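You operate a simulated robot arm through the tools that you are given. There is no shell and no other tool. Be economical: measure what you need, move in short steps, check, and stop when the job is done.

You run a simulated robot arm. Do the job below in one go: nothing can be reset, and whatever is moved stays where it is left.

## Task
Blot up the spill with the navy cloth and wring it out into the bucket.
Fine: set the wringer grid on the bucket ahead of the wringing; press the cloth out on it and lay it back.

Only the result counts: the job must be done as asked and must still hold three seconds after the hand-in. Knocking over, shifting, dropping, spilling or breaking anything else fails it. Flat cloth is picked up by pressing the open fingertips on it (5 to 10 N) and closing them slowly along it; thin cloth reads only 2 to 8 mm in the jaws.

## Robot
A 7-joint arm with a two-finger parallel gripper, fixed in place. Base frame: the origin is at the foot of the arm, x ahead of it, y to its left, z up. Lengths are in mm, angles in degrees, forces in N, time in s.
With the tool pointing down near the work surface it reaches from about 100 to 600 mm from the base axis. Its first joint turns from -66.0 to 66.0 degrees. Payload 1.57 kg.
The tool frame sits at the grasp point between the pads (the TCP): z along the fingers, y along the line on which they close. The tips reach 30 mm beyond it. Largest opening 80 mm; finger width 17, thickness 12; the body of the gripper, 40 by 82 mm, starts 80 mm behind the TCP.
Orientation is that of the tool frame in the base frame, as [roll, pitch, yaw] about the fixed x, y, z axes, in that order (R = Rz(yaw) Ry(pitch) Rx(roll)). With the fingers straight down and closing along the base's y, the tool's x points along the base's -x, its y along +y and its z along -z.

## Interface
- The arm moves only by the tool nudge_tool. Its argument "increments" is a list of rows, each a list of 3 entries, a list of its own where there are three numbers: the turn, a rotation vector about the tool's x, y, z in units of 120 degrees (1.0 is 120 degrees), then the shift along the tool's x, y, z in units of 300 mm (1.0 is 300 mm), then the finger opening in mm, from 0 to 80. In form: [[[wx, wy, wz], [dx, dy, dz], grip], ...]. A call has 1 to 12 rows; each row is the pose to reach, as a shift and turn from the pose commanded when the call began, along the tool's axes at that moment. A call with a number of a shift or a turn outside -1 to 1 is refused whole. Each row takes 0.2 s and may step no farther than 50 mm and 8.6 degrees from the row before; otherwise, or with a gripper value out of range, the whole call is refused. Where a pose cannot be reached the arm comes as near as it can. A force on the tool above 80 N (or 10 N above the force at the start of the call, whichever is more), or a blocked arm, ends the call early, and 0.2 s more pass. The fingers move at their own pace (about 72 mm/s each) and stop on an object; they squeeze with about 36 N. The grip force told is the motor's: it shows also when the fingers shut on nothing. Time passes only in rows, and 0.2 s behind the last, so rows that repeat a pose let the fingers close. The reply holds the time, the measured pose of the TCP, the force on the tool along the base axes, the opening and the grip force, in the units named above and with some noise, with the torque about the TCP (base axes, N m) and any sound that the robot's microphone picked up.
- Cameras (640 x 400 px; columns grow to the right, rows downward): "scene" is fixed at [38.1, 436.3, 1397]; the picture's right is [-0.86, -0.51, 0.00], its down [-0.42, 0.69, -0.59] and it looks along [0.30, -0.50, -0.81] (base axes); focal length 356 px, centre (320, 200). "wrist" rides on the gripper at [72, -7, -122] in the tool frame; the picture's right is [0.09, 1.00, 0.00], its down [-0.84, 0.08, -0.54] and it looks along [-0.54, 0.05, 0.84] (tool axes); focal length 238 px, centre (320, 200). There is no depth. A picture from a camera that has moved, and an enlarged one, comes with that camera's place and axes in the base frame and with its lens.
- grab_frame(camera): a new picture of that camera. No time passes.
- inspect(camera, box): a new picture of the part [left, top, right, bottom] of that camera's present view, enlarged. No time passes.
- close_job(): hands the job in; it is judged then, once.

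Work in short steps. Places have to be worked out from the pictures, the camera data and where the tool is seen: move nearer, look again, correct. Check each grasp and each placing, and mend what went wrong. You have 120 turns and 64 pictures in all, those below and enlarged ones among them. Open the gripper and draw the arm clear of the work before you hand the job in, unless the task says otherwise; then end with one line.

The tools are called after "Emit:" as name(argument=value, ...) on one line, values as JSON. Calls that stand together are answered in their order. nudge_tool: Moves the arm, as the interface text tells. Its arguments: {"type":"object","properties":{"increments":{"type":"array"}},"required":["increments"]} The other tools are called the same way: grab_frame (camera) takes a picture; inspect (camera, box) takes an enlarged picture of a part of a camera's view; close_job () hands the job in.

At the start:

```text
time_s: 0.0
tcp_pos: [509.0, 47.2, 945.3]
tool_rot: [-180.0, 0.0, -180.0]
contact_force: [-0.1, 0.2, -0.6]
torque: [-0.05, 0.02, -0.02]
gripper_width: 80.1
gripper_force: 0.0
```

scene: 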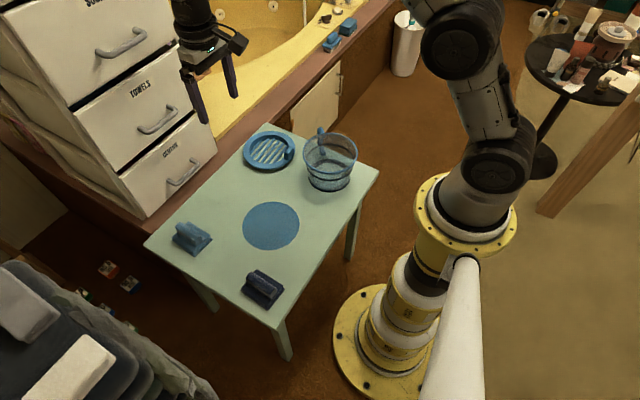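
wrist: 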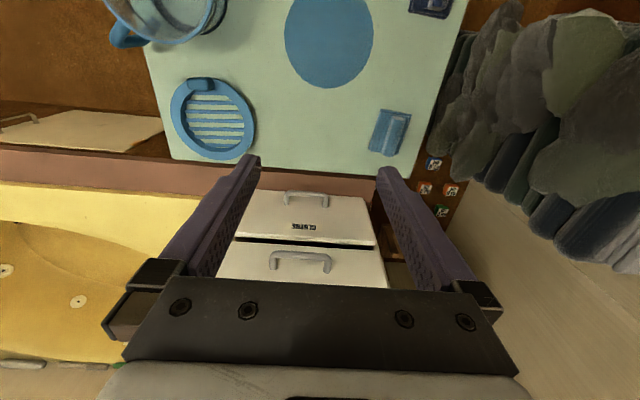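

The cameras put the table top at about z=545, the spill near (425, 57), the navy cloth near (330, 220), the grid near (593, -160) and the bucket near (360, -150). I'll enlarge the views to check these.

Emit:
inspect(camera="scene", box=[220, 110, 390, 216])

Emit:
inspect(camera="scene", box=[150, 200, 310, 310])

```text
3.76 times, centred on (305, 163) of scene
camera zoom: at [38.1, 436.3, 1397.0], right [-0.86, -0.51, 0.0], down [-0.42, 0.69, -0.59], along [0.3, -0.5, -0.81], focal length 1342 px, centre (376, 339)
```

zoom: 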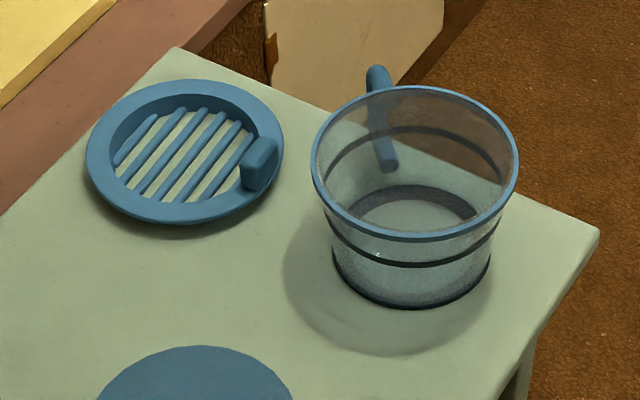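

```text
3.64 times, centred on (230, 255) of scene
camera zoom: at [38.1, 436.3, 1397.0], right [-0.86, -0.51, 0.0], down [-0.42, 0.69, -0.59], along [0.3, -0.5, -0.81], focal length 1296 px, centre (647, 0)
```

zoom: 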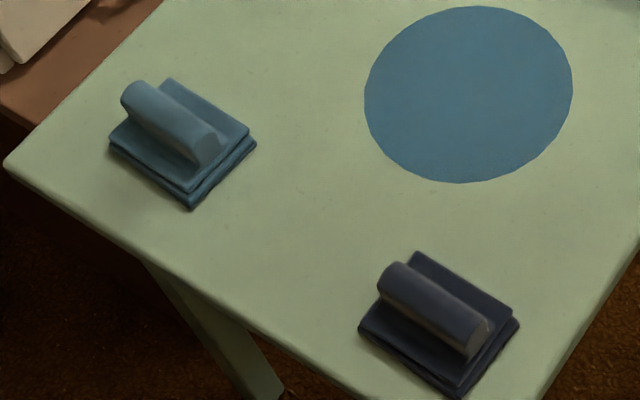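

The bucket rim centre is near (377, -185, 645) with a diameter of about 157. The grid is about 170 across, with its knob near (519, -177). I'll move above the grid and look with the wrist camera.

Emit:
nudge_tool(increments=[[[0, 0, 0], [0.016, -0.11, 0.1], 80], [[0, 0, 0], [0.032, -0.22, 0.2], 80], [[0, 0, 0], [0.048, -0.33, 0.3], 80], [[0, 0, 0], [0.064, -0.44, 0.4], 80], [[0, 0, 0], [0.08, -0.55, 0.5], 80], [[0, 0, 0], [0.097, -0.657, 0.6], 80]])

Emit:
grab_frame(camera="wrist")

```text
time_s: 1.4
tcp_pos: [477.6, -151.7, 761.3]
tool_rot: [180.0, 0.0, 179.9]
contact_force: [-0.2, -0.3, -0.1]
torque: [0.0, -0.02, 0.0]
gripper_width: 80.0
gripper_force: 0.1
```

```text
59 pictures are left
camera wrist: at [406.3, -157.3, 882.3], right [-0.09, 1.0, 0.0], down [0.84, 0.08, 0.54], along [0.54, 0.05, -0.84], focal length 238 px, centre (320, 200)
```

wrist: 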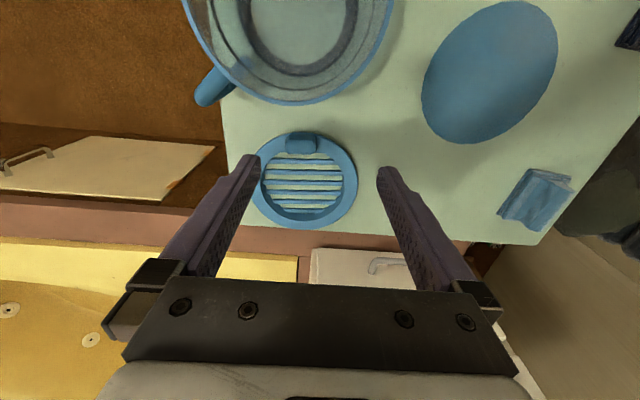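

Emit:
inspect(camera="wrist", box=[230, 110, 390, 240])

```text
3.08 times, centred on (310, 175) of wrist
camera zoom: at [406.3, -157.3, 882.3], right [-0.09, 1.0, 0.0], down [0.84, 0.08, 0.54], along [0.54, 0.05, -0.84], focal length 733 px, centre (351, 277)
```

zoom: 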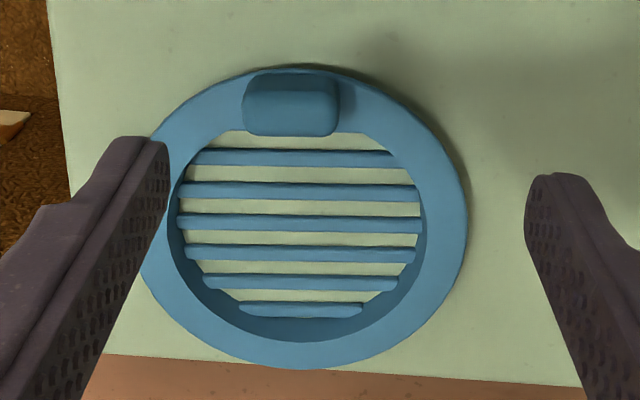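

The knob is near (518, -175) and about 43 mm wide by 27 mm deep radially. I'll turn the tool about 85° so the fingers close radially, and hover above the knob.

Emit:
nudge_tool(increments=[[[0, 0, 0.0712], [-0.0135, -0.0075, 0.02], 80], [[0, 0, 0.1424], [-0.027, -0.015, 0.04], 80], [[0, 0, 0.2136], [-0.0405, -0.0225, 0.06], 80], [[0, 0, 0.2848], [-0.054, -0.03, 0.08], 80], [[0, 0, 0.356], [-0.0675, -0.0375, 0.1], 80], [[0, 0, 0.4272], [-0.081, -0.045, 0.12], 80], [[0, 0, 0.4984], [-0.0945, -0.0525, 0.14], 80], [[0, 0, 0.5696], [-0.108, -0.06, 0.16], 80], [[0, 0, 0.6408], [-0.1215, -0.0675, 0.18], 80], [[0, 0, 0.712], [-0.1347, -0.0743, 0.2], 80], [[0, 0, 0.712], [-0.1347, -0.0743, 0.2], 80]])

Emit:
grab_frame(camera="wrist")

```text
time_s: 3.8
tcp_pos: [520.3, -173.5, 705.7]
tool_rot: [-180.0, 0.0, 94.4]
contact_force: [-0.3, 0.7, -0.5]
torque: [0.05, -0.04, 0.0]
gripper_width: 80.0
gripper_force: 0.1
```

```text
57 pictures are left
camera wrist: at [507.9, -101.9, 825.7], right [0.99, 0.17, 0.0], down [0.14, -0.83, 0.54], along [0.09, -0.53, -0.84], focal length 238 px, centre (320, 200)
```

wrist: 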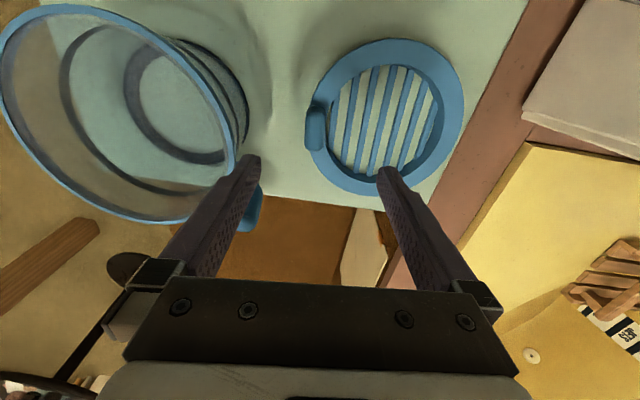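

Emit:
inspect(camera="wrist", box=[230, 30, 480, 200])

```text
2.35 times, centred on (355, 115) of wrist
camera zoom: at [507.9, -101.9, 825.7], right [0.99, 0.17, 0.0], down [0.14, -0.83, 0.54], along [0.09, -0.53, -0.84], focal length 561 px, centre (238, 400)
```

zoom: 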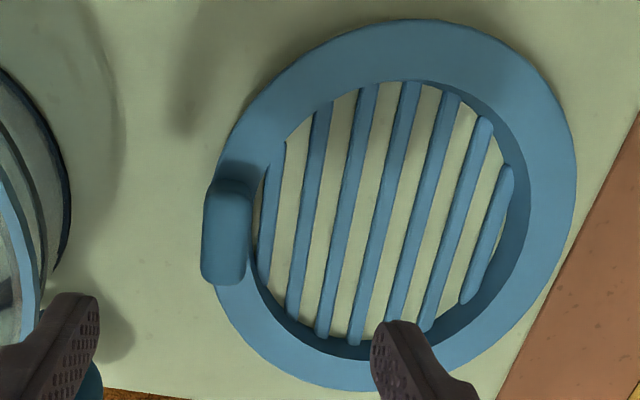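

Both views agree: the knob is at about (516, -174), its top is near z=585, and the tool's closing line matches the radial direction. I'll descend with the opening cut to 50, for clearance from the bucket, down to z≈600.

Emit:
nudge_tool(increments=[[[0, 0, 0], [0, -0.0127, 0.0], 50], [[0, 0, 0], [0, -0.0127, 0.12], 50], [[0, 0, 0], [0, -0.0127, 0.24], 50], [[0, 0, 0], [0, -0.0127, 0.34], 50], [[0, 0, 0], [0, -0.0127, 0.35], 50]])

Emit:
grab_frame(camera="wrist")

Emit:
inspect(camera="scene", box=[220, 90, 380, 200])

```text
time_s: 5.0
tcp_pos: [516.5, -176.2, 600.1]
tool_rot: [179.9, 0.1, 94.5]
contact_force: [-0.8, 0.0, 0.9]
torque: [-0.01, 0.01, 0.02]
gripper_width: 50.0
gripper_force: 0.1
```

```text
55 pictures are left
camera wrist: at [503.0, -103.8, 720.3], right [0.99, 0.17, 0.0], down [0.14, -0.83, 0.54], along [0.09, -0.53, -0.84], focal length 238 px, centre (320, 200)
```

wrist: 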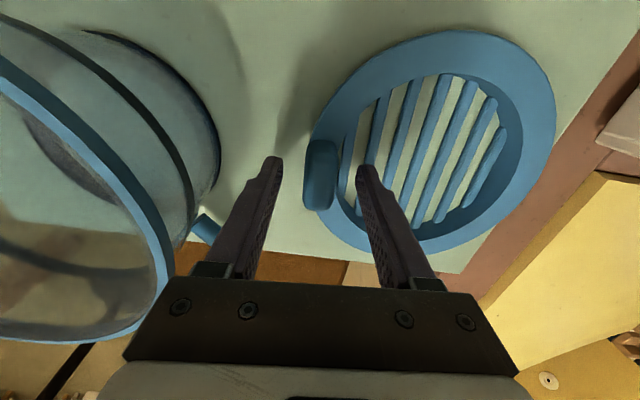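

```text
3.64 times, centred on (300, 145) of scene
camera zoom: at [38.1, 436.3, 1397.0], right [-0.86, -0.51, 0.0], down [-0.42, 0.69, -0.59], along [0.3, -0.5, -0.81], focal length 1296 px, centre (393, 400)
```

zoom: 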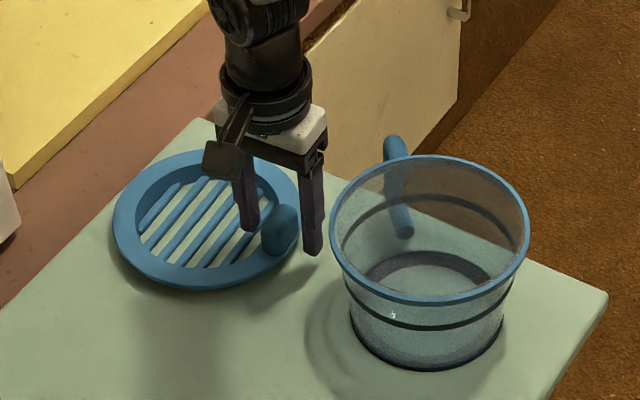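

The fingertips straddle the knob and are well centred. I'll go down 4 mm more and close.

Emit:
nudge_tool(increments=[[[0, 0, 0], [0, 0, 0.0133], 50], [[0, 0, 0], [0, 0, 0.0133], 35], [[0, 0, 0], [0, 0, 0.0133], 20], [[0, 0, 0], [0, 0, 0.0133], 10], [[0, 0, 0], [0, 0, 0.0133], 10]])

Emit:
grab_frame(camera="wrist")

```text
time_s: 6.2
tcp_pos: [515.6, -174.6, 596.2]
tool_rot: [180.0, 0.0, 94.4]
contact_force: [0.7, 0.9, 1.3]
torque: [-0.03, -0.07, 0.07]
gripper_width: 30.7
gripper_force: 35.9
```

```text
53 pictures are left
camera wrist: at [503.3, -102.5, 716.7], right [0.99, 0.17, 0.0], down [0.14, -0.83, 0.54], along [0.09, -0.53, -0.84], focal length 238 px, centre (320, 200)
```

wrist: 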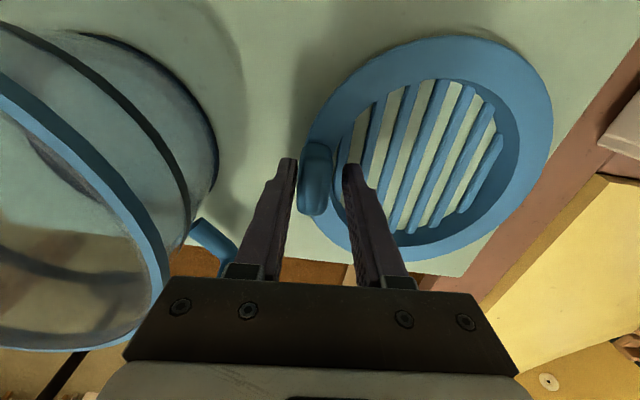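

The fingers stopped at 30.7 mm with force, so the knob is held. I'll lift slowly and check.

Emit:
nudge_tool(increments=[[[0, 0, 0], [0, 0, -0.02], 10], [[0, 0, 0], [0, 0, -0.05], 10], [[0, 0, 0], [0, 0, -0.1], 10], [[0, 0, 0], [0, 0, -0.1], 10]])

Emit:
inspect(camera="scene", box=[220, 90, 380, 200])

Emit:
grab_frame(camera="wrist")

```text
time_s: 7.2
tcp_pos: [514.7, -173.3, 626.0]
tool_rot: [-179.9, 0.1, 94.5]
contact_force: [0.0, -0.6, -1.1]
torque: [0.03, 0.03, 0.01]
gripper_width: 30.4
gripper_force: 35.8
```

```text
3.64 times, centred on (300, 145) of scene
camera zoom: at [38.1, 436.3, 1397.0], right [-0.86, -0.51, 0.0], down [-0.42, 0.69, -0.59], along [0.3, -0.5, -0.81], focal length 1296 px, centre (393, 400)
```

zoom: 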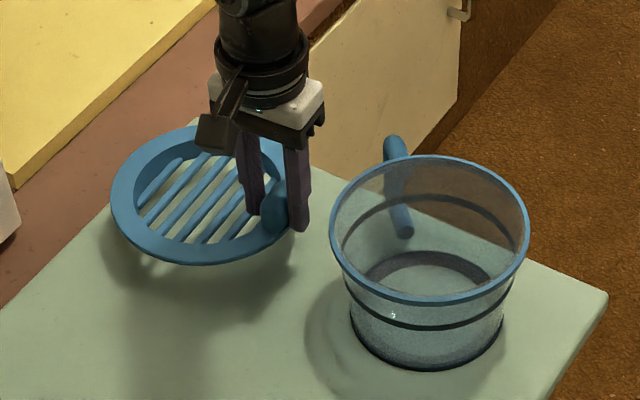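

```text
51 pictures are left
camera wrist: at [503.5, -102.1, 746.8], right [0.99, 0.17, 0.0], down [0.14, -0.83, 0.54], along [0.09, -0.53, -0.84], focal length 238 px, centre (320, 200)
```

wrist: 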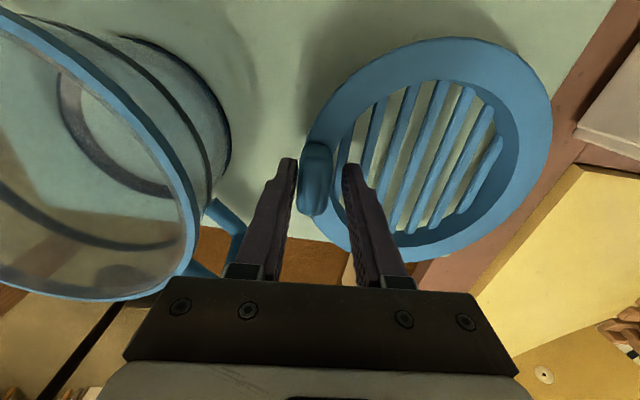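

The grid is held level and rigid. Its centre sits about 73 mm along the tool's y from the TCP, and its radius is about 87. I'll raise it and shift so the wrist camera sees the whole bucket rim.

Emit:
nudge_tool(increments=[[[0, 0, 0], [0, 0, -0.12], 10], [[0, 0, 0], [0, 0, -0.24], 10], [[0, 0, 0], [0, -0.05, -0.36], 10], [[0, 0, 0], [0, -0.15, -0.4333], 10], [[0, 0, 0], [0, -0.2, -0.4333], 10], [[0, 0, 0], [0, -0.2, -0.4333], 10]])

Emit:
grab_frame(camera="wrist")

```text
time_s: 8.6
tcp_pos: [454.9, -180.5, 754.7]
tool_rot: [180.0, 0.0, 94.5]
contact_force: [0.0, -0.7, -1.1]
torque: [-0.01, 0.04, 0.02]
gripper_width: 30.1
gripper_force: 35.8
```

```text
50 pictures are left
camera wrist: at [442.6, -108.8, 876.3], right [0.99, 0.17, 0.0], down [0.14, -0.83, 0.54], along [0.09, -0.53, -0.84], focal length 238 px, centre (320, 200)
```

wrist: 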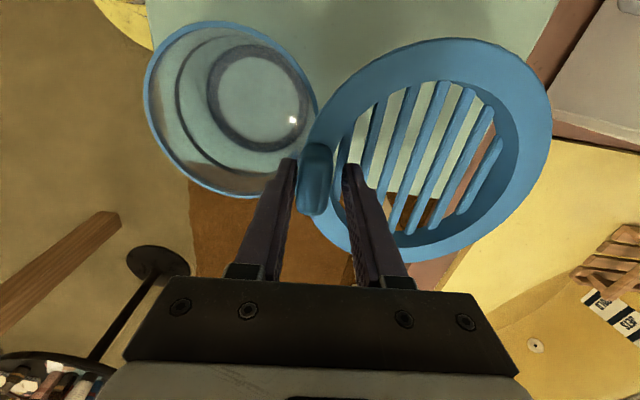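

The rim centre fits at about (373, -184.5) with a radius of about 80. I'll carry the grid so its centre is over the bucket, with the TCP near (300, -190), staying high.

Emit:
nudge_tool(increments=[[[0, 0, 0], [0.002, -0.13, 0], 10], [[0, 0, 0], [0.004, -0.26, 0], 10], [[0, 0, 0], [0.006, -0.39, 0], 10], [[0, 0, 0], [0.0075, -0.5167, 0.0], 10], [[0, 0, 0], [0.0075, -0.5167, 0.07], 10], [[0, 0, 0], [0.0075, -0.5167, 0.07], 10]])

Emit:
grab_frame(camera="wrist")

Emit:
inspect(camera="scene", box=[260, 80, 420, 190])

```text
time_s: 10.0
tcp_pos: [302.8, -189.7, 733.3]
tool_rot: [-180.0, 0.1, 94.6]
contact_force: [0.1, 0.6, -0.7]
torque: [-0.02, 0.07, -0.01]
gripper_width: 30.3
gripper_force: 36.0
```

```text
49 pictures are left
camera wrist: at [291.2, -117.4, 855.2], right [0.99, 0.17, 0.0], down [0.14, -0.83, 0.54], along [0.09, -0.53, -0.84], focal length 238 px, centre (320, 200)
```

wrist: 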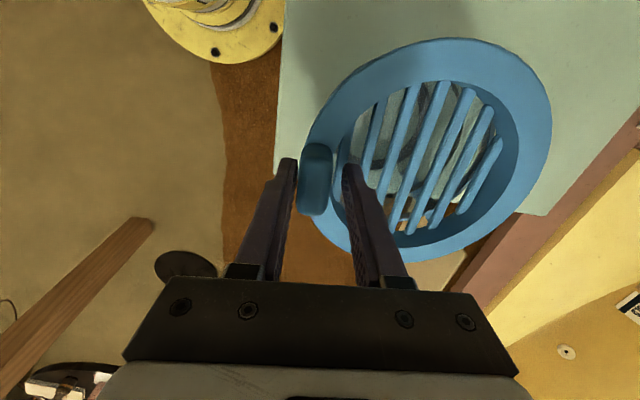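

```text
3.64 times, centred on (340, 135) of scene
camera zoom: at [38.1, 436.3, 1397.0], right [-0.86, -0.51, 0.0], down [-0.42, 0.69, -0.59], along [0.3, -0.5, -0.81], focal length 1296 px, centre (247, 436)
```

zoom: 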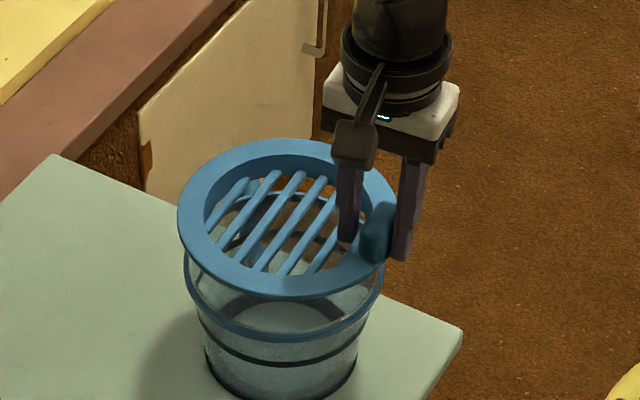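

In the scene view the grid centre is within 2 mm of the rim centre. I'll lower it in steps.

Emit:
nudge_tool(increments=[[[0, 0, 0], [0, -0.005, 0.04], 10], [[0, 0, 0], [0, -0.005, 0.08], 10], [[0, 0, 0], [0, -0.005, 0.08], 10]])

Emit:
inspect(camera="scene", box=[270, 100, 390, 190])

```text
time_s: 10.8
tcp_pos: [301.5, -188.9, 710.1]
tool_rot: [-179.9, 0.1, 94.6]
contact_force: [-0.9, -0.9, -0.8]
torque: [0.02, 0.08, 0.01]
gripper_width: 30.2
gripper_force: 35.7
```

```text
4.44 times, centred on (330, 145) of scene
camera zoom: at [38.1, 436.3, 1397.0], right [-0.86, -0.51, 0.0], down [-0.42, 0.69, -0.59], along [0.3, -0.5, -0.81], focal length 1585 px, centre (276, 444)
```

zoom: 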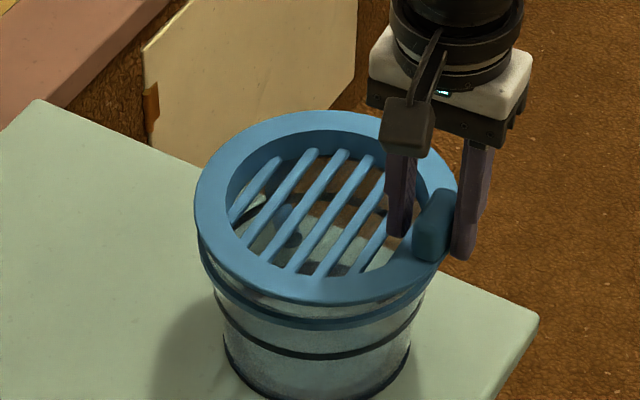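

It's aligned and close. I'll lower it slowly, watching for contact.

Emit:
nudge_tool(increments=[[[0, 0, 0], [0, 0, 0.01], 10], [[0, 0, 0], [0, 0, 0.02], 10], [[0, 0, 0], [0, 0, 0.03], 10], [[0, 0, 0], [0, 0, 0.03], 10]])

```text
time_s: 11.8
tcp_pos: [301.6, -188.6, 701.9]
tool_rot: [180.0, -0.1, 94.5]
contact_force: [-0.4, -0.6, -1.0]
torque: [0.03, 0.06, 0.0]
gripper_width: 30.3
gripper_force: 36.3
```

No contact yet, so I'll continue down.

Emit:
nudge_tool(increments=[[[0, 0, 0], [0, 0, 0.007], 10], [[0, 0, 0], [0, 0, 0.0133], 10], [[0, 0, 0], [0, 0, 0.0133], 10]])

Emit:
inspect(camera="scene", box=[270, 100, 390, 190])

```text
time_s: 12.6
tcp_pos: [301.2, -188.0, 697.6]
tool_rot: [179.9, 0.0, 94.5]
contact_force: [-0.3, -1.1, -1.5]
torque: [-0.01, 0.03, 0.0]
gripper_width: 30.1
gripper_force: 35.6
```

```text
4.44 times, centred on (330, 145) of scene
camera zoom: at [38.1, 436.3, 1397.0], right [-0.86, -0.51, 0.0], down [-0.42, 0.69, -0.59], along [0.3, -0.5, -0.81], focal length 1585 px, centre (276, 444)
```

zoom: 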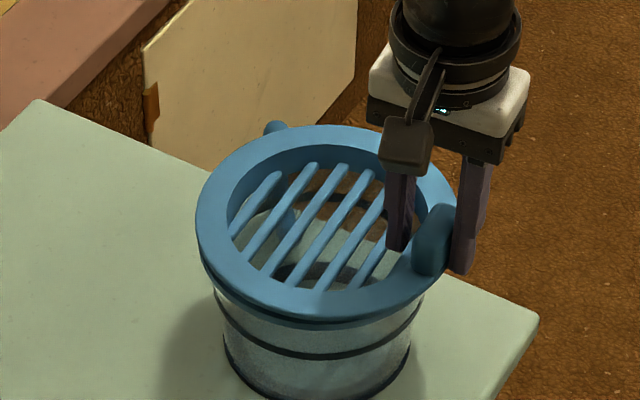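

Emit:
nudge_tool(increments=[[[0, 0, 0], [0, 0, 0.005], 10], [[0, 0, 0], [0, 0, 0.01], 10], [[0, 0, 0], [0, 0, 0.01], 10]])

```text
time_s: 13.4
tcp_pos: [300.3, -188.8, 693.7]
tool_rot: [-179.9, -0.1, 94.4]
contact_force: [-0.1, 0.5, -0.8]
torque: [-0.02, 0.01, 0.02]
gripper_width: 30.4
gripper_force: 36.0
```

Still no contact, so I'll go down slowly another 4 mm.

Emit:
nudge_tool(increments=[[[0, 0, 0], [0, 0, 0.0035], 10], [[0, 0, 0], [0, 0, 0.007], 10], [[0, 0, 0], [0, 0, 0.0105], 10], [[0, 0, 0], [0, 0, 0.0133], 10], [[0, 0, 0], [0, 0, 0.0133], 10]])

Emit:
inspect(camera="scene", box=[270, 100, 390, 190])

```text
time_s: 14.6
tcp_pos: [301.1, -187.7, 691.6]
tool_rot: [-179.9, 0.0, 94.4]
contact_force: [-0.4, 0.1, -0.7]
torque: [0.0, 0.07, 0.03]
gripper_width: 30.2
gripper_force: 35.6
```

```text
4.44 times, centred on (330, 145) of scene
camera zoom: at [38.1, 436.3, 1397.0], right [-0.86, -0.51, 0.0], down [-0.42, 0.69, -0.59], along [0.3, -0.5, -0.81], focal length 1585 px, centre (276, 444)
```

zoom: 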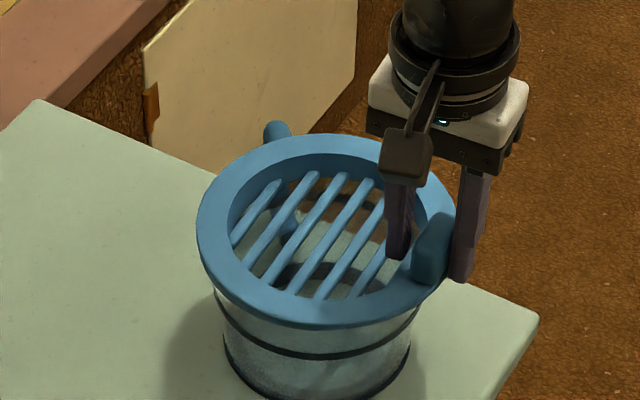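

Emit:
nudge_tool(increments=[[[0, 0, 0], [0, 0, 0.0035], 10], [[0, 0, 0], [0, 0, 0.007], 10], [[0, 0, 0], [0, 0, 0.01], 10], [[0, 0, 0], [0, 0, 0.01], 10]])

```text
time_s: 15.6
tcp_pos: [301.1, -187.5, 686.1]
tool_rot: [180.0, 0.0, 94.5]
contact_force: [0.6, -0.1, -1.1]
torque: [-0.06, 0.0, -0.08]
gripper_width: 30.3
gripper_force: 36.3
```

Still no contact force, so I'll go 4 mm more.

Emit:
nudge_tool(increments=[[[0, 0, 0], [0, 0, 0.0035], 10], [[0, 0, 0], [0, 0, 0.007], 10], [[0, 0, 0], [0, 0, 0.01], 10], [[0, 0, 0], [0, 0, 0.0133], 10], [[0, 0, 0], [0, 0, 0.0133], 10]])

Emit:
inspect(camera="scene", box=[270, 100, 390, 190])

```text
time_s: 16.8
tcp_pos: [300.5, -188.2, 684.6]
tool_rot: [179.9, 0.1, 94.5]
contact_force: [-12.6, 4.0, 55.3]
torque: [0.1, 0.23, 0.04]
gripper_width: 30.6
gripper_force: 36.5
```

```text
4.44 times, centred on (330, 145) of scene
camera zoom: at [37.4, 436.7, 1396.9], right [-0.86, -0.51, 0.0], down [-0.42, 0.69, -0.59], along [0.3, -0.5, -0.81], focal length 1585 px, centre (276, 444)
```

zoom: 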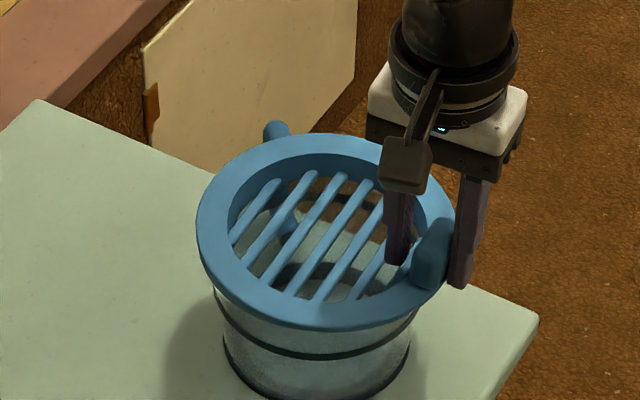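

The grid is seated on the rim with 55 N of contact. I'll ease up about 2 mm and then open.

Emit:
nudge_tool(increments=[[[0, 0, 0], [0, 0, -0.006], 10], [[0, 0, 0], [0, 0, -0.006], 10]])

```text
time_s: 17.4
tcp_pos: [300.4, -188.3, 683.9]
tool_rot: [180.0, 0.0, 94.5]
contact_force: [-3.6, -4.7, 24.4]
torque: [-0.12, 0.1, 0.0]
gripper_width: 30.3
gripper_force: 35.7
```

Emit:
nudge_tool(increments=[[[0, 0, 0], [0, 0, -0.004], 10], [[0, 0, 0], [0, 0, -0.004], 10]])

```text
time_s: 18.0
tcp_pos: [298.3, -187.4, 685.9]
tool_rot: [-179.8, -0.1, 94.5]
contact_force: [1.1, -2.0, 0.1]
torque: [-0.15, 0.01, -0.07]
gripper_width: 30.2
gripper_force: 35.7
```

The force is gone. I'll open to 44 and lift out.

Emit:
nudge_tool(increments=[[[0, 0, 0], [0, 0, 0], 38], [[0, 0, 0], [0, 0, 0], 46], [[0, 0, 0], [0, 0, 0], 46], [[0, 0, 0], [0, 0, -0.05], 46], [[0, 0, 0], [0, 0, -0.15], 46], [[0, 0, 0], [0, 0, -0.3], 46], [[0, 0, 0], [0, 0, -0.4], 46]])

Emit:
grab_frame(camera="wrist")

Emit:
inspect(camera="scene", box=[270, 100, 390, 190])

```text
time_s: 19.6
tcp_pos: [300.6, -186.9, 806.5]
tool_rot: [-179.9, 0.0, 94.5]
contact_force: [0.1, -0.5, 0.0]
torque: [0.0, -0.01, -0.03]
gripper_width: 46.0
gripper_force: 0.0
```

```text
43 pictures are left
camera wrist: at [288.6, -115.8, 928.0], right [0.99, 0.17, 0.0], down [0.14, -0.83, 0.54], along [0.09, -0.53, -0.84], focal length 238 px, centre (320, 200)
```

wrist: 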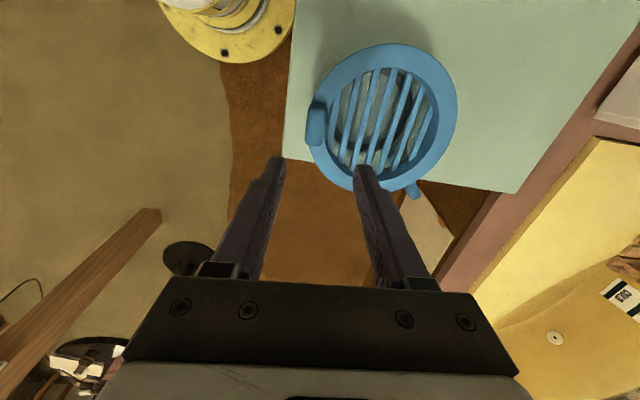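

```text
4.44 times, centred on (330, 145) of scene
camera zoom: at [38.1, 436.3, 1397.0], right [-0.86, -0.51, 0.0], down [-0.42, 0.69, -0.59], along [0.3, -0.5, -0.81], focal length 1585 px, centre (276, 444)
```

zoom: 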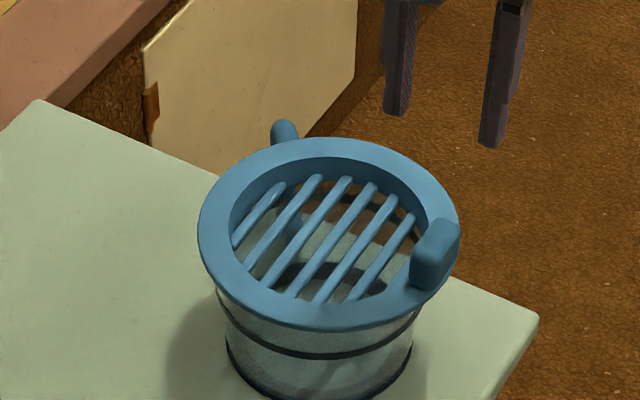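

The grid is well seated. Next is the cloth: its ridge runs roughly along x at about (330, 222). I'll head there while turning the fingers back to close across the ridge.

Emit:
nudge_tool(increments=[[[0, 0, -0.0637], [0.125, 0, 0], 60], [[0, 0, -0.1274], [0.25, 0, 0], 60], [[0, 0, -0.1911], [0.375, 0, 0], 60], [[0, 0, -0.2548], [0.5, 0, 0], 60], [[0, 0, -0.3185], [0.625, 0, 0], 60], [[0, 0, -0.3822], [0.75, 0, 0], 60], [[0, 0, -0.4459], [0.875, 0, 0], 60], [[0, 0, -0.51], [1.0, 0, 0], 60]])

```text
time_s: 21.4
tcp_pos: [278.6, 111.3, 806.4]
tool_rot: [-180.0, 0.0, 155.7]
contact_force: [0.1, -0.2, 0.1]
torque: [0.01, 0.0, 0.03]
gripper_width: 60.1
gripper_force: 0.1
```

Emit:
nudge_tool(increments=[[[0, 0, -0.0425], [-0.002, 0.13, 0.065], 60], [[0, 0, -0.085], [-0.004, 0.26, 0.13], 60], [[0, 0, -0.127], [-0.006, 0.4, 0.2], 60], [[0, 0, -0.127], [-0.006, 0.4, 0.2], 60]])

Emit:
grab_frame(camera="wrist")

```text
time_s: 22.4
tcp_pos: [329.6, 220.6, 747.3]
tool_rot: [180.0, 0.0, 171.0]
contact_force: [-0.4, -0.4, 0.3]
torque: [0.01, -0.01, 0.02]
gripper_width: 60.1
gripper_force: 0.0
```

```text
41 pictures are left
camera wrist: at [256.4, 225.6, 867.4], right [0.06, 1.0, 0.0], down [0.84, -0.05, 0.54], along [0.54, -0.03, -0.84], focal length 238 px, centre (320, 200)
```

wrist: 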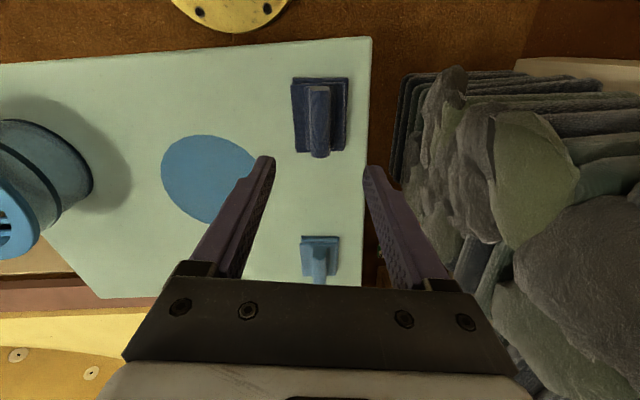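

Emit:
inspect(camera="wrist", box=[270, 65, 370, 170])

```text
3.81 times, centred on (320, 118) of wrist
camera zoom: at [256.4, 225.6, 867.4], right [0.06, 1.0, 0.0], down [0.84, -0.05, 0.54], along [0.54, -0.03, -0.84], focal length 908 px, centre (320, 514)
```

zoom: 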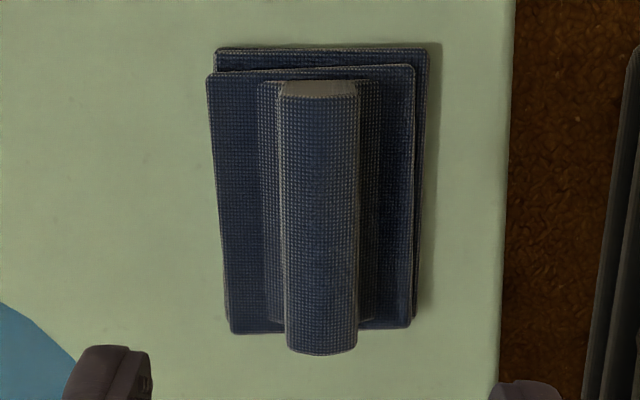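

The ridge centre is about (329, 222), its top is near 586, and it is about 24 wide. I'll turn 5.7° to align and descend to straddle it.

Emit:
nudge_tool(increments=[[[0, 0, -0.0475], [0, 0.004, 0.12], 60], [[0, 0, -0.0475], [0, 0.004, 0.26], 60], [[0, 0, -0.0475], [0, 0.004, 0.4], 60], [[0, 0, -0.0475], [0, 0.004, 0.49], 60], [[0, 0, -0.0475], [0, 0.004, 0.49], 60]])

Emit:
grab_frame(camera="wrist")

Emit:
inspect(camera="scene", box=[200, 210, 320, 310])

```text
time_s: 23.6
tcp_pos: [331.0, 220.1, 598.8]
tool_rot: [179.9, 0.0, 176.7]
contact_force: [-0.6, -0.2, 0.6]
torque: [0.0, 0.0, -0.02]
gripper_width: 59.8
gripper_force: 0.1
```

```text
39 pictures are left
camera wrist: at [257.7, 218.3, 719.1], right [-0.03, 1.0, 0.0], down [0.84, 0.03, 0.54], along [0.54, 0.02, -0.84], focal length 238 px, centre (320, 200)
```

wrist: 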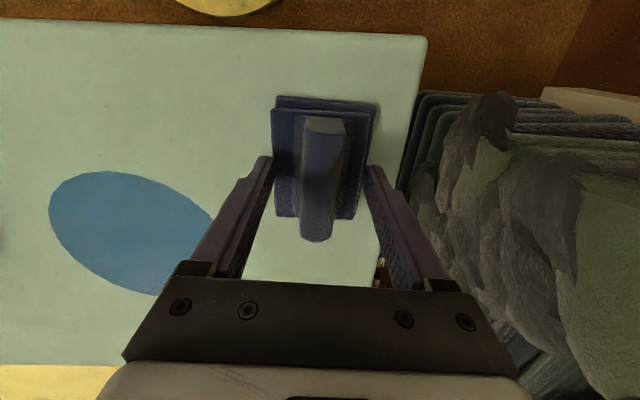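

```text
4.00 times, centred on (260, 260) of scene
camera zoom: at [38.1, 436.3, 1397.0], right [-0.86, -0.51, 0.0], down [-0.42, 0.69, -0.59], along [0.3, -0.5, -0.81], focal length 1426 px, centre (560, -40)
```

zoom: 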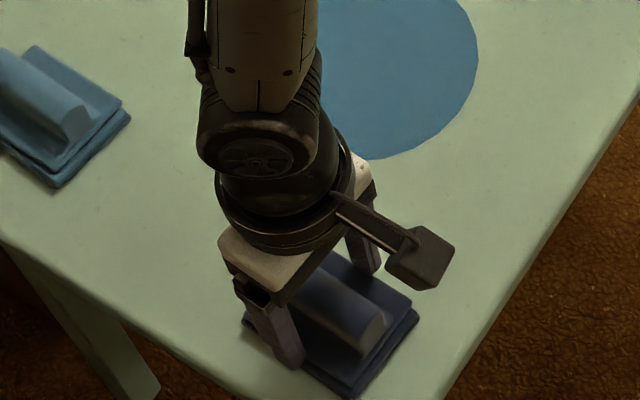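

The tips straddle the ridge. I'll go down 3 mm more and close gradually.

Emit:
nudge_tool(increments=[[[0, 0, 0], [0, 0, 0.01], 60], [[0, 0, 0], [0, 0, 0.01], 45], [[0, 0, 0], [0, 0, 0.01], 35], [[0, 0, 0], [0, 0, 0.01], 25], [[0, 0, 0], [0, 0, 0.01], 15], [[0, 0, 0], [0, 0, 0.01], 5], [[0, 0, 0], [0, 0, 0.01], 0], [[0, 0, 0], [0, 0, 0.01], 0]])

Emit:
grab_frame(camera="wrist")

```text
time_s: 25.4
tcp_pos: [331.5, 223.1, 597.5]
tool_rot: [179.6, 0.4, 176.7]
contact_force: [-1.5, 10.3, 29.9]
torque: [-0.01, 0.19, -0.02]
gripper_width: 23.0
gripper_force: 35.7
```

```text
37 pictures are left
camera wrist: at [258.4, 220.4, 718.0], right [-0.04, 1.0, 0.0], down [0.84, 0.03, 0.55], along [0.55, 0.02, -0.84], focal length 238 px, centre (320, 200)
```

wrist: 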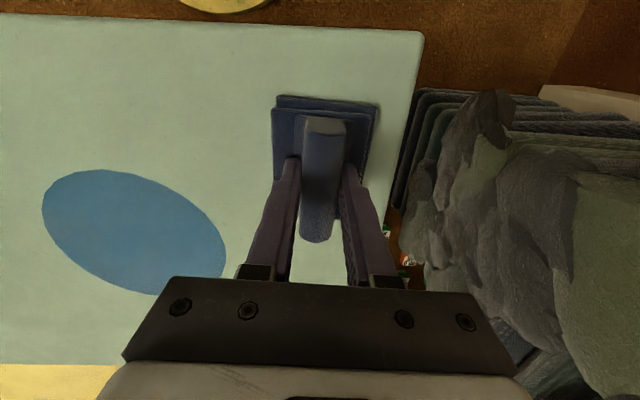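

The ridge is gripped at 23 mm and the tips bear on the block. I'll lift to check.

Emit:
nudge_tool(increments=[[[0, 0, 0], [0, 0, 0.0], 0], [[0, 0, 0], [0, 0, -0.03], 0], [[0, 0, 0], [0, 0, -0.07], 0], [[0, 0, 0], [0, 0, -0.12], 0], [[0, 0, 0], [0, 0, -0.12], 0]])

Emit:
grab_frame(camera="wrist")

Emit:
grab_frame(camera="scene")

```text
time_s: 26.6
tcp_pos: [327.2, 220.0, 632.0]
tool_rot: [-179.9, -0.1, 176.7]
contact_force: [0.3, -0.2, -0.7]
torque: [0.0, 0.02, -0.05]
gripper_width: 22.8
gripper_force: 36.1
```

```text
36 pictures are left
camera wrist: at [255.7, 217.9, 753.1], right [-0.03, 1.0, 0.0], down [0.84, 0.03, 0.54], along [0.54, 0.02, -0.84], focal length 238 px, centre (320, 200)
```

wrist: 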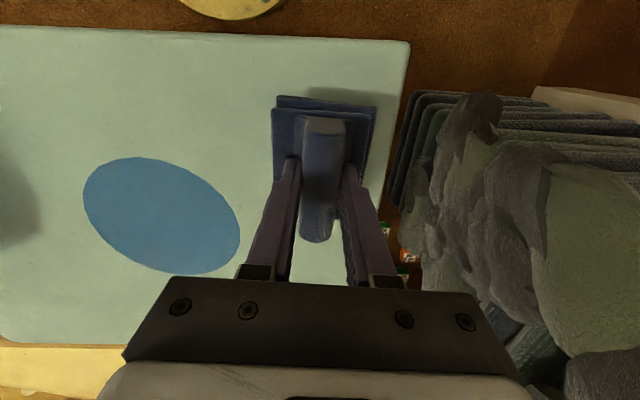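

```text
35 pictures are left
```

scene: 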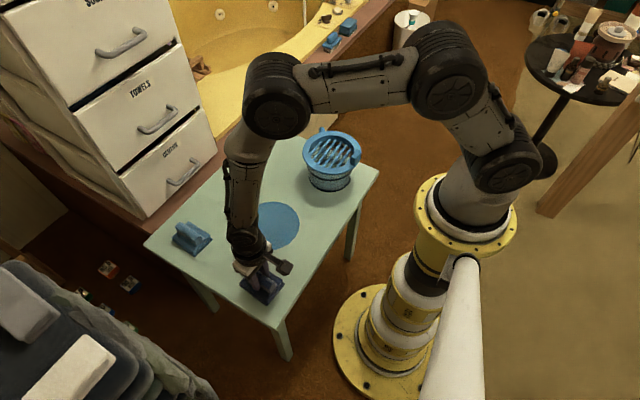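

The cloth is held. I'll carry it over the spill centre at about (423, 56).

Emit:
nudge_tool(increments=[[[0, 0, 0], [-0.07, -0.105, 0], 0], [[0, 0, 0], [-0.14, -0.21, 0], 0], [[0, 0, 0], [-0.21, -0.316, 0], 0], [[0, 0, 0], [-0.28, -0.42, 0], 0], [[0, 0, 0], [-0.351, -0.527, 0], 0], [[0, 0, 0], [-0.351, -0.527, 0.06], 0], [[0, 0, 0], [-0.351, -0.527, 0.1], 0], [[0, 0, 0], [-0.351, -0.527, 0.1], 0]])

Emit:
grab_frame(camera="wrist")

```text
time_s: 28.4
tcp_pos: [423.2, 56.5, 603.0]
tool_rot: [179.9, 0.1, 176.7]
contact_force: [0.0, 0.1, -0.1]
torque: [-0.02, 0.01, 0.02]
gripper_width: 22.7
gripper_force: 35.4
```

```text
34 pictures are left
camera wrist: at [351.1, 54.0, 723.1], right [-0.03, 1.0, 0.0], down [0.84, 0.03, 0.54], along [0.54, 0.02, -0.84], focal length 238 px, centre (320, 200)
```

wrist: 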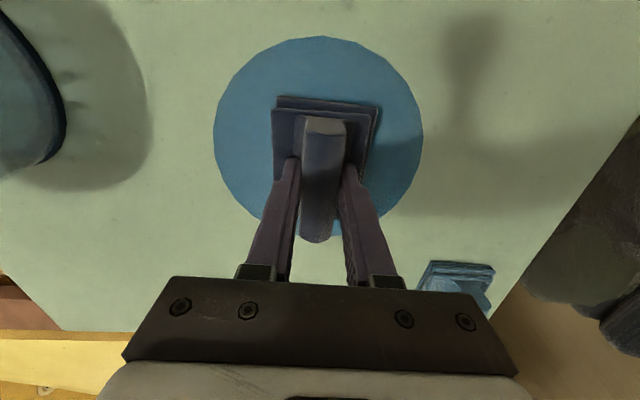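

It's centred on the spill. I'll press gently into it.

Emit:
nudge_tool(increments=[[[0, 0, 0], [0, 0, 0.01], 0], [[0, 0, 0], [0, 0, 0.017], 0], [[0, 0, 0], [0, 0, 0.024], 0], [[0, 0, 0], [0, 0, 0.024], 0], [[0, 0, 0], [0, 0, 0.024], 0]])

Emit:
grab_frame(camera="wrist")

```text
time_s: 29.6
tcp_pos: [423.5, 56.5, 598.2]
tool_rot: [-179.9, 0.1, 176.7]
contact_force: [-16.5, -4.6, 51.9]
torque: [-0.11, 0.24, -0.04]
gripper_width: 22.8
gripper_force: 35.1
```

```text
33 pictures are left
camera wrist: at [351.4, 54.7, 718.2], right [-0.03, 1.0, 0.0], down [0.84, 0.03, 0.54], along [0.54, 0.02, -0.84], focal length 238 px, centre (320, 200)
```

wrist: 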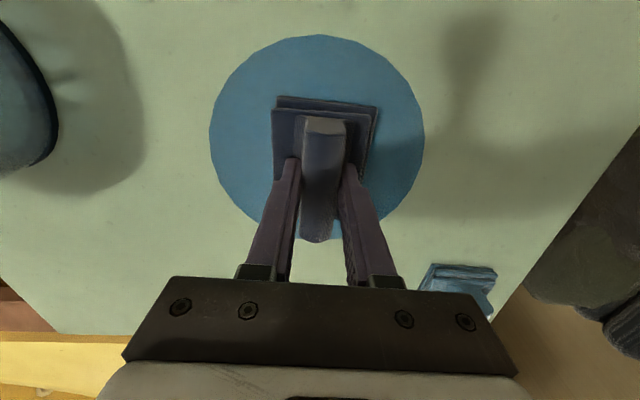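

The press reads 52 N. I'll ease it and wipe in a loop over the spill with light pressure.

Emit:
nudge_tool(increments=[[[0, 0, 0], [0, 0, -0.005], 0], [[0, 0, 0], [0.06, 0, -0.005], 0], [[0, 0, 0], [0.12, 0, -0.005], 0], [[0, 0, 0], [0.12, 0.08, -0.005], 0], [[0, 0, 0], [0.06, 0.14, -0.005], 0], [[0, 0, 0], [0, 0.15, -0.005], 0], [[0, 0, 0], [-0.06, 0.14, -0.005], 0], [[0, 0, 0], [-0.12, 0.08, -0.005], 0], [[0, 0, 0], [-0.14, 0, -0.005], 0], [[0, 0, 0], [-0.14, 0, -0.005], 0]])

Emit:
grab_frame(camera="wrist")

```text
time_s: 31.8
tcp_pos: [465.5, 53.5, 597.5]
tool_rot: [180.0, 0.0, 176.8]
contact_force: [1.1, 0.9, 2.3]
torque: [-0.04, -0.03, 0.02]
gripper_width: 22.5
gripper_force: 35.7
```

```text
32 pictures are left
camera wrist: at [394.1, 51.2, 718.5], right [-0.03, 1.0, 0.0], down [0.84, 0.03, 0.54], along [0.54, 0.02, -0.84], focal length 238 px, centre (320, 200)
```

wrist: 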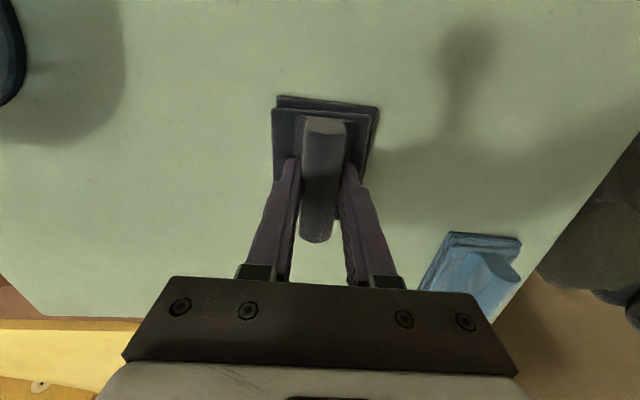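

The spill looks gone. I'll lift and check the table.

Emit:
nudge_tool(increments=[[[0, 0, 0], [0, 0, -0.12], 0], [[0, 0, 0], [0, 0, -0.27], 0], [[0, 0, 0], [0, 0, -0.42], 0], [[0, 0, 0], [0, 0, -0.55], 0]])

Emit:
grab_frame(camera="scene")

Emit:
grab_frame(camera="wrist")

```text
time_s: 32.8
tcp_pos: [464.9, 52.5, 761.8]
tool_rot: [180.0, -0.1, 176.7]
contact_force: [0.2, -0.2, -0.4]
torque: [0.01, -0.02, 0.02]
gripper_width: 22.7
gripper_force: 35.1
```

```text
31 pictures are left
```

scene: 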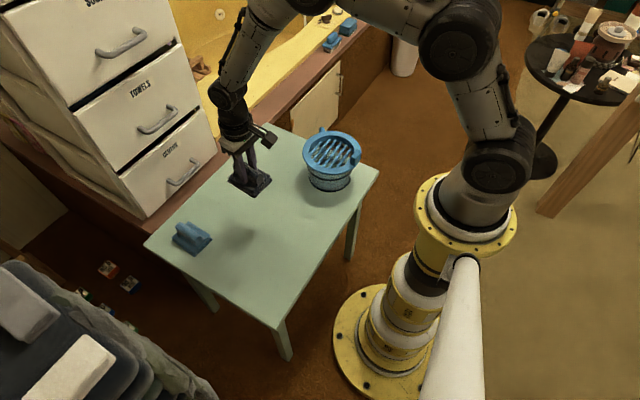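

```text
30 pictures are left
camera wrist: at [393.2, 50.7, 882.5], right [-0.03, 1.0, 0.0], down [0.84, 0.03, 0.54], along [0.54, 0.02, -0.84], focal length 238 px, centre (320, 200)
```

wrist: 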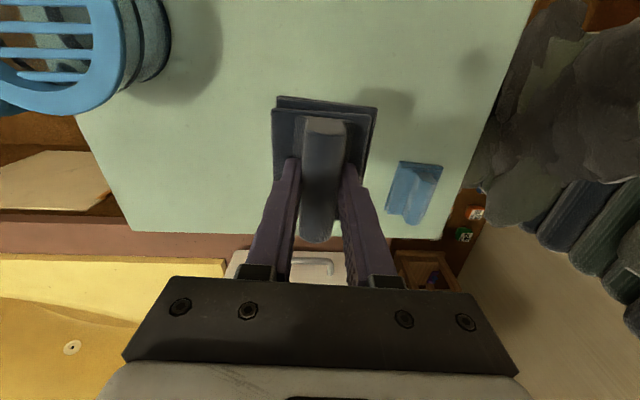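

The table is dry. I'll carry the cloth over the grid centre, TCP to about (372, -182).

Emit:
nudge_tool(increments=[[[0, 0, 0], [0.044, -0.133, 0], 0], [[0, 0, 0], [0.088, -0.267, 0], 0], [[0, 0, 0], [0.132, -0.4, 0], 0], [[0, 0, 0], [0.176, -0.533, 0], 0], [[0, 0, 0], [0.22, -0.667, 0], 0], [[0, 0, 0], [0.264, -0.8, 0], 0], [[0, 0, 0], [0.264, -0.8, 0], 0]])

Emit:
grab_frame(camera="wrist")

Emit:
inspect(camera="scene", box=[250, 80, 410, 200])

```text
time_s: 34.4
tcp_pos: [372.5, -181.8, 759.4]
tool_rot: [-180.0, 0.1, 176.7]
contact_force: [0.6, -0.5, -1.1]
torque: [0.02, -0.01, 0.02]
gripper_width: 22.6
gripper_force: 34.9
```

```text
29 pictures are left
camera wrist: at [300.3, -183.4, 880.5], right [-0.03, 1.0, 0.0], down [0.84, 0.03, 0.54], along [0.54, 0.02, -0.84], focal length 238 px, centre (320, 200)
```

wrist: 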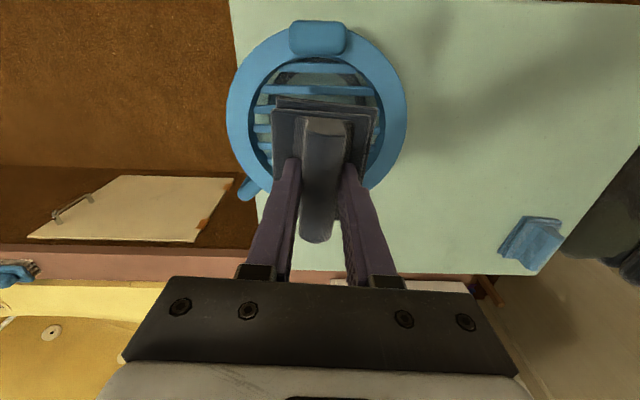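

```text
3.33 times, centred on (330, 140) of scene
camera zoom: at [38.1, 436.3, 1397.0], right [-0.86, -0.51, 0.0], down [-0.42, 0.69, -0.59], along [0.3, -0.5, -0.81], focal length 1188 px, centre (287, 400)
```

zoom: 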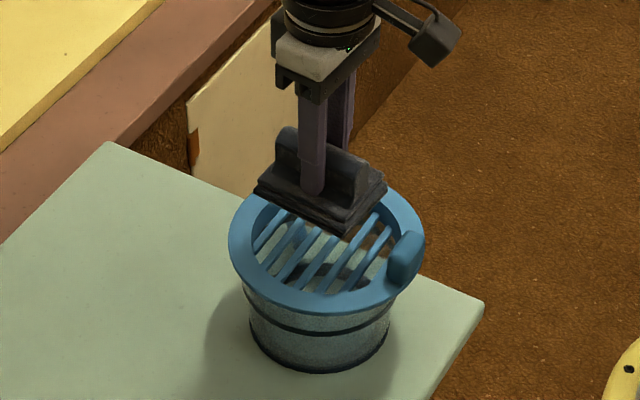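

The grid centre checks out at about (374, -184). I'll correct by 2 mm and lower.

Emit:
nudge_tool(increments=[[[0, 0, 0], [0, -0.007, 0.05], 0], [[0, 0, 0], [0, -0.007, 0.1], 0], [[0, 0, 0], [0, -0.007, 0.15], 0], [[0, 0, 0], [0, -0.007, 0.17], 0], [[0, 0, 0], [0, -0.007, 0.19], 0], [[0, 0, 0], [0, -0.007, 0.19], 0]])

Emit:
inspect(camera="scene", box=[270, 90, 390, 190])

```text
time_s: 35.8
tcp_pos: [375.0, -184.5, 707.6]
tool_rot: [-179.8, 0.4, 176.7]
contact_force: [-9.3, 8.3, 46.7]
torque: [0.71, -1.61, 0.37]
gripper_width: 23.3
gripper_force: 35.3
```

```text
4.00 times, centred on (330, 140) of scene
camera zoom: at [37.3, 436.7, 1396.9], right [-0.86, -0.51, 0.0], down [-0.42, 0.69, -0.59], along [0.3, -0.5, -0.81], focal length 1426 px, centre (280, 440)
```

zoom: 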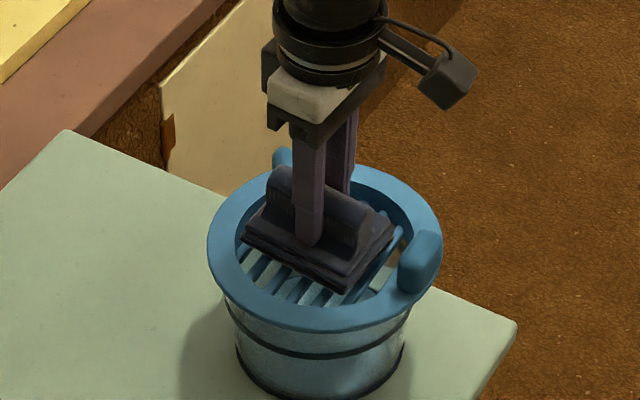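

The torque shows the cloth catching the ring at its +x edge, so the cloth sits too far in +x. I'll raise it, shift 8 mm in -x, and look.

Emit:
nudge_tool(increments=[[[0, 0, 0], [0, 0, -0.05], 0], [[0, 0, 0], [0.03, 0, -0.06], 0], [[0, 0, 0], [0.03, 0, -0.06], 0]])

Emit:
inspect(camera="wrist", box=[200, 0, 440, 200])

Emit:
inspect(camera="scene", box=[280, 100, 380, 180])

```text
time_s: 36.6
tcp_pos: [363.1, -182.8, 722.2]
tool_rot: [-180.0, -0.2, 176.5]
contact_force: [-0.6, 1.0, -0.4]
torque: [-0.01, 0.0, 0.0]
gripper_width: 22.9
gripper_force: 35.5
```

```text
2.00 times, centred on (320, 100) of wrist
camera zoom: at [290.6, -184.6, 842.9], right [-0.03, 1.0, 0.0], down [0.84, 0.03, 0.54], along [0.54, 0.02, -0.84], focal length 477 px, centre (320, 400)
```

zoom: 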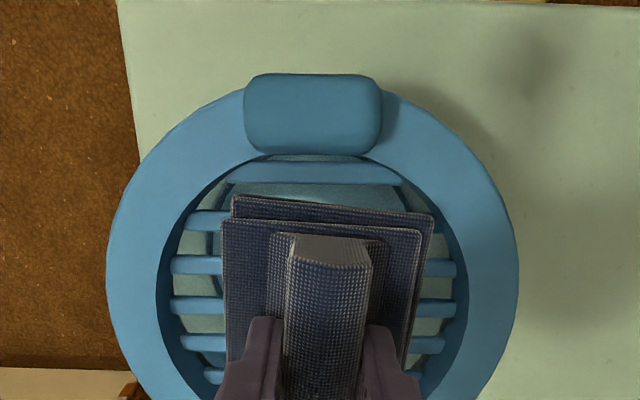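

```text
5.00 times, centred on (330, 140) of scene
camera zoom: at [38.1, 436.3, 1397.0], right [-0.86, -0.51, 0.0], down [-0.42, 0.69, -0.59], along [0.3, -0.5, -0.81], focal length 1783 px, centre (270, 500)
```

zoom: 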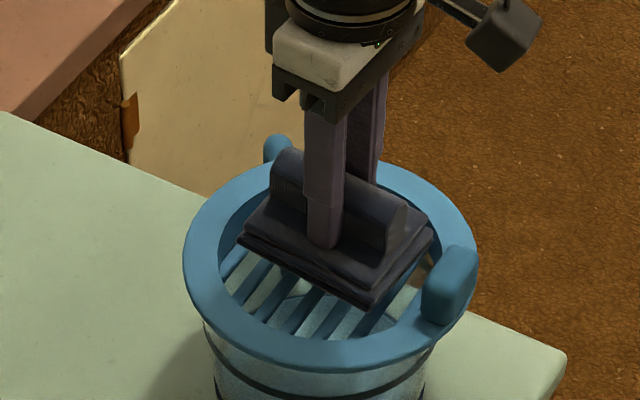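

At this spot the cloth is slightly too far in -x. I'll shift +4 mm and lower slowly.

Emit:
nudge_tool(increments=[[[0, 0, 0], [-0.013, 0, 0.0], 0], [[0, 0, 0], [-0.013, 0, 0.02], 0], [[0, 0, 0], [-0.013, 0, 0.035], 0], [[0, 0, 0], [-0.013, 0, 0.05], 0], [[0, 0, 0], [-0.013, 0, 0.05], 0]])

```text
time_s: 37.8
tcp_pos: [368.8, -183.5, 707.7]
tool_rot: [-180.0, 0.1, 176.7]
contact_force: [-0.4, 1.7, 6.5]
torque: [0.2, -0.26, 0.09]
gripper_width: 22.8
gripper_force: 35.6
```

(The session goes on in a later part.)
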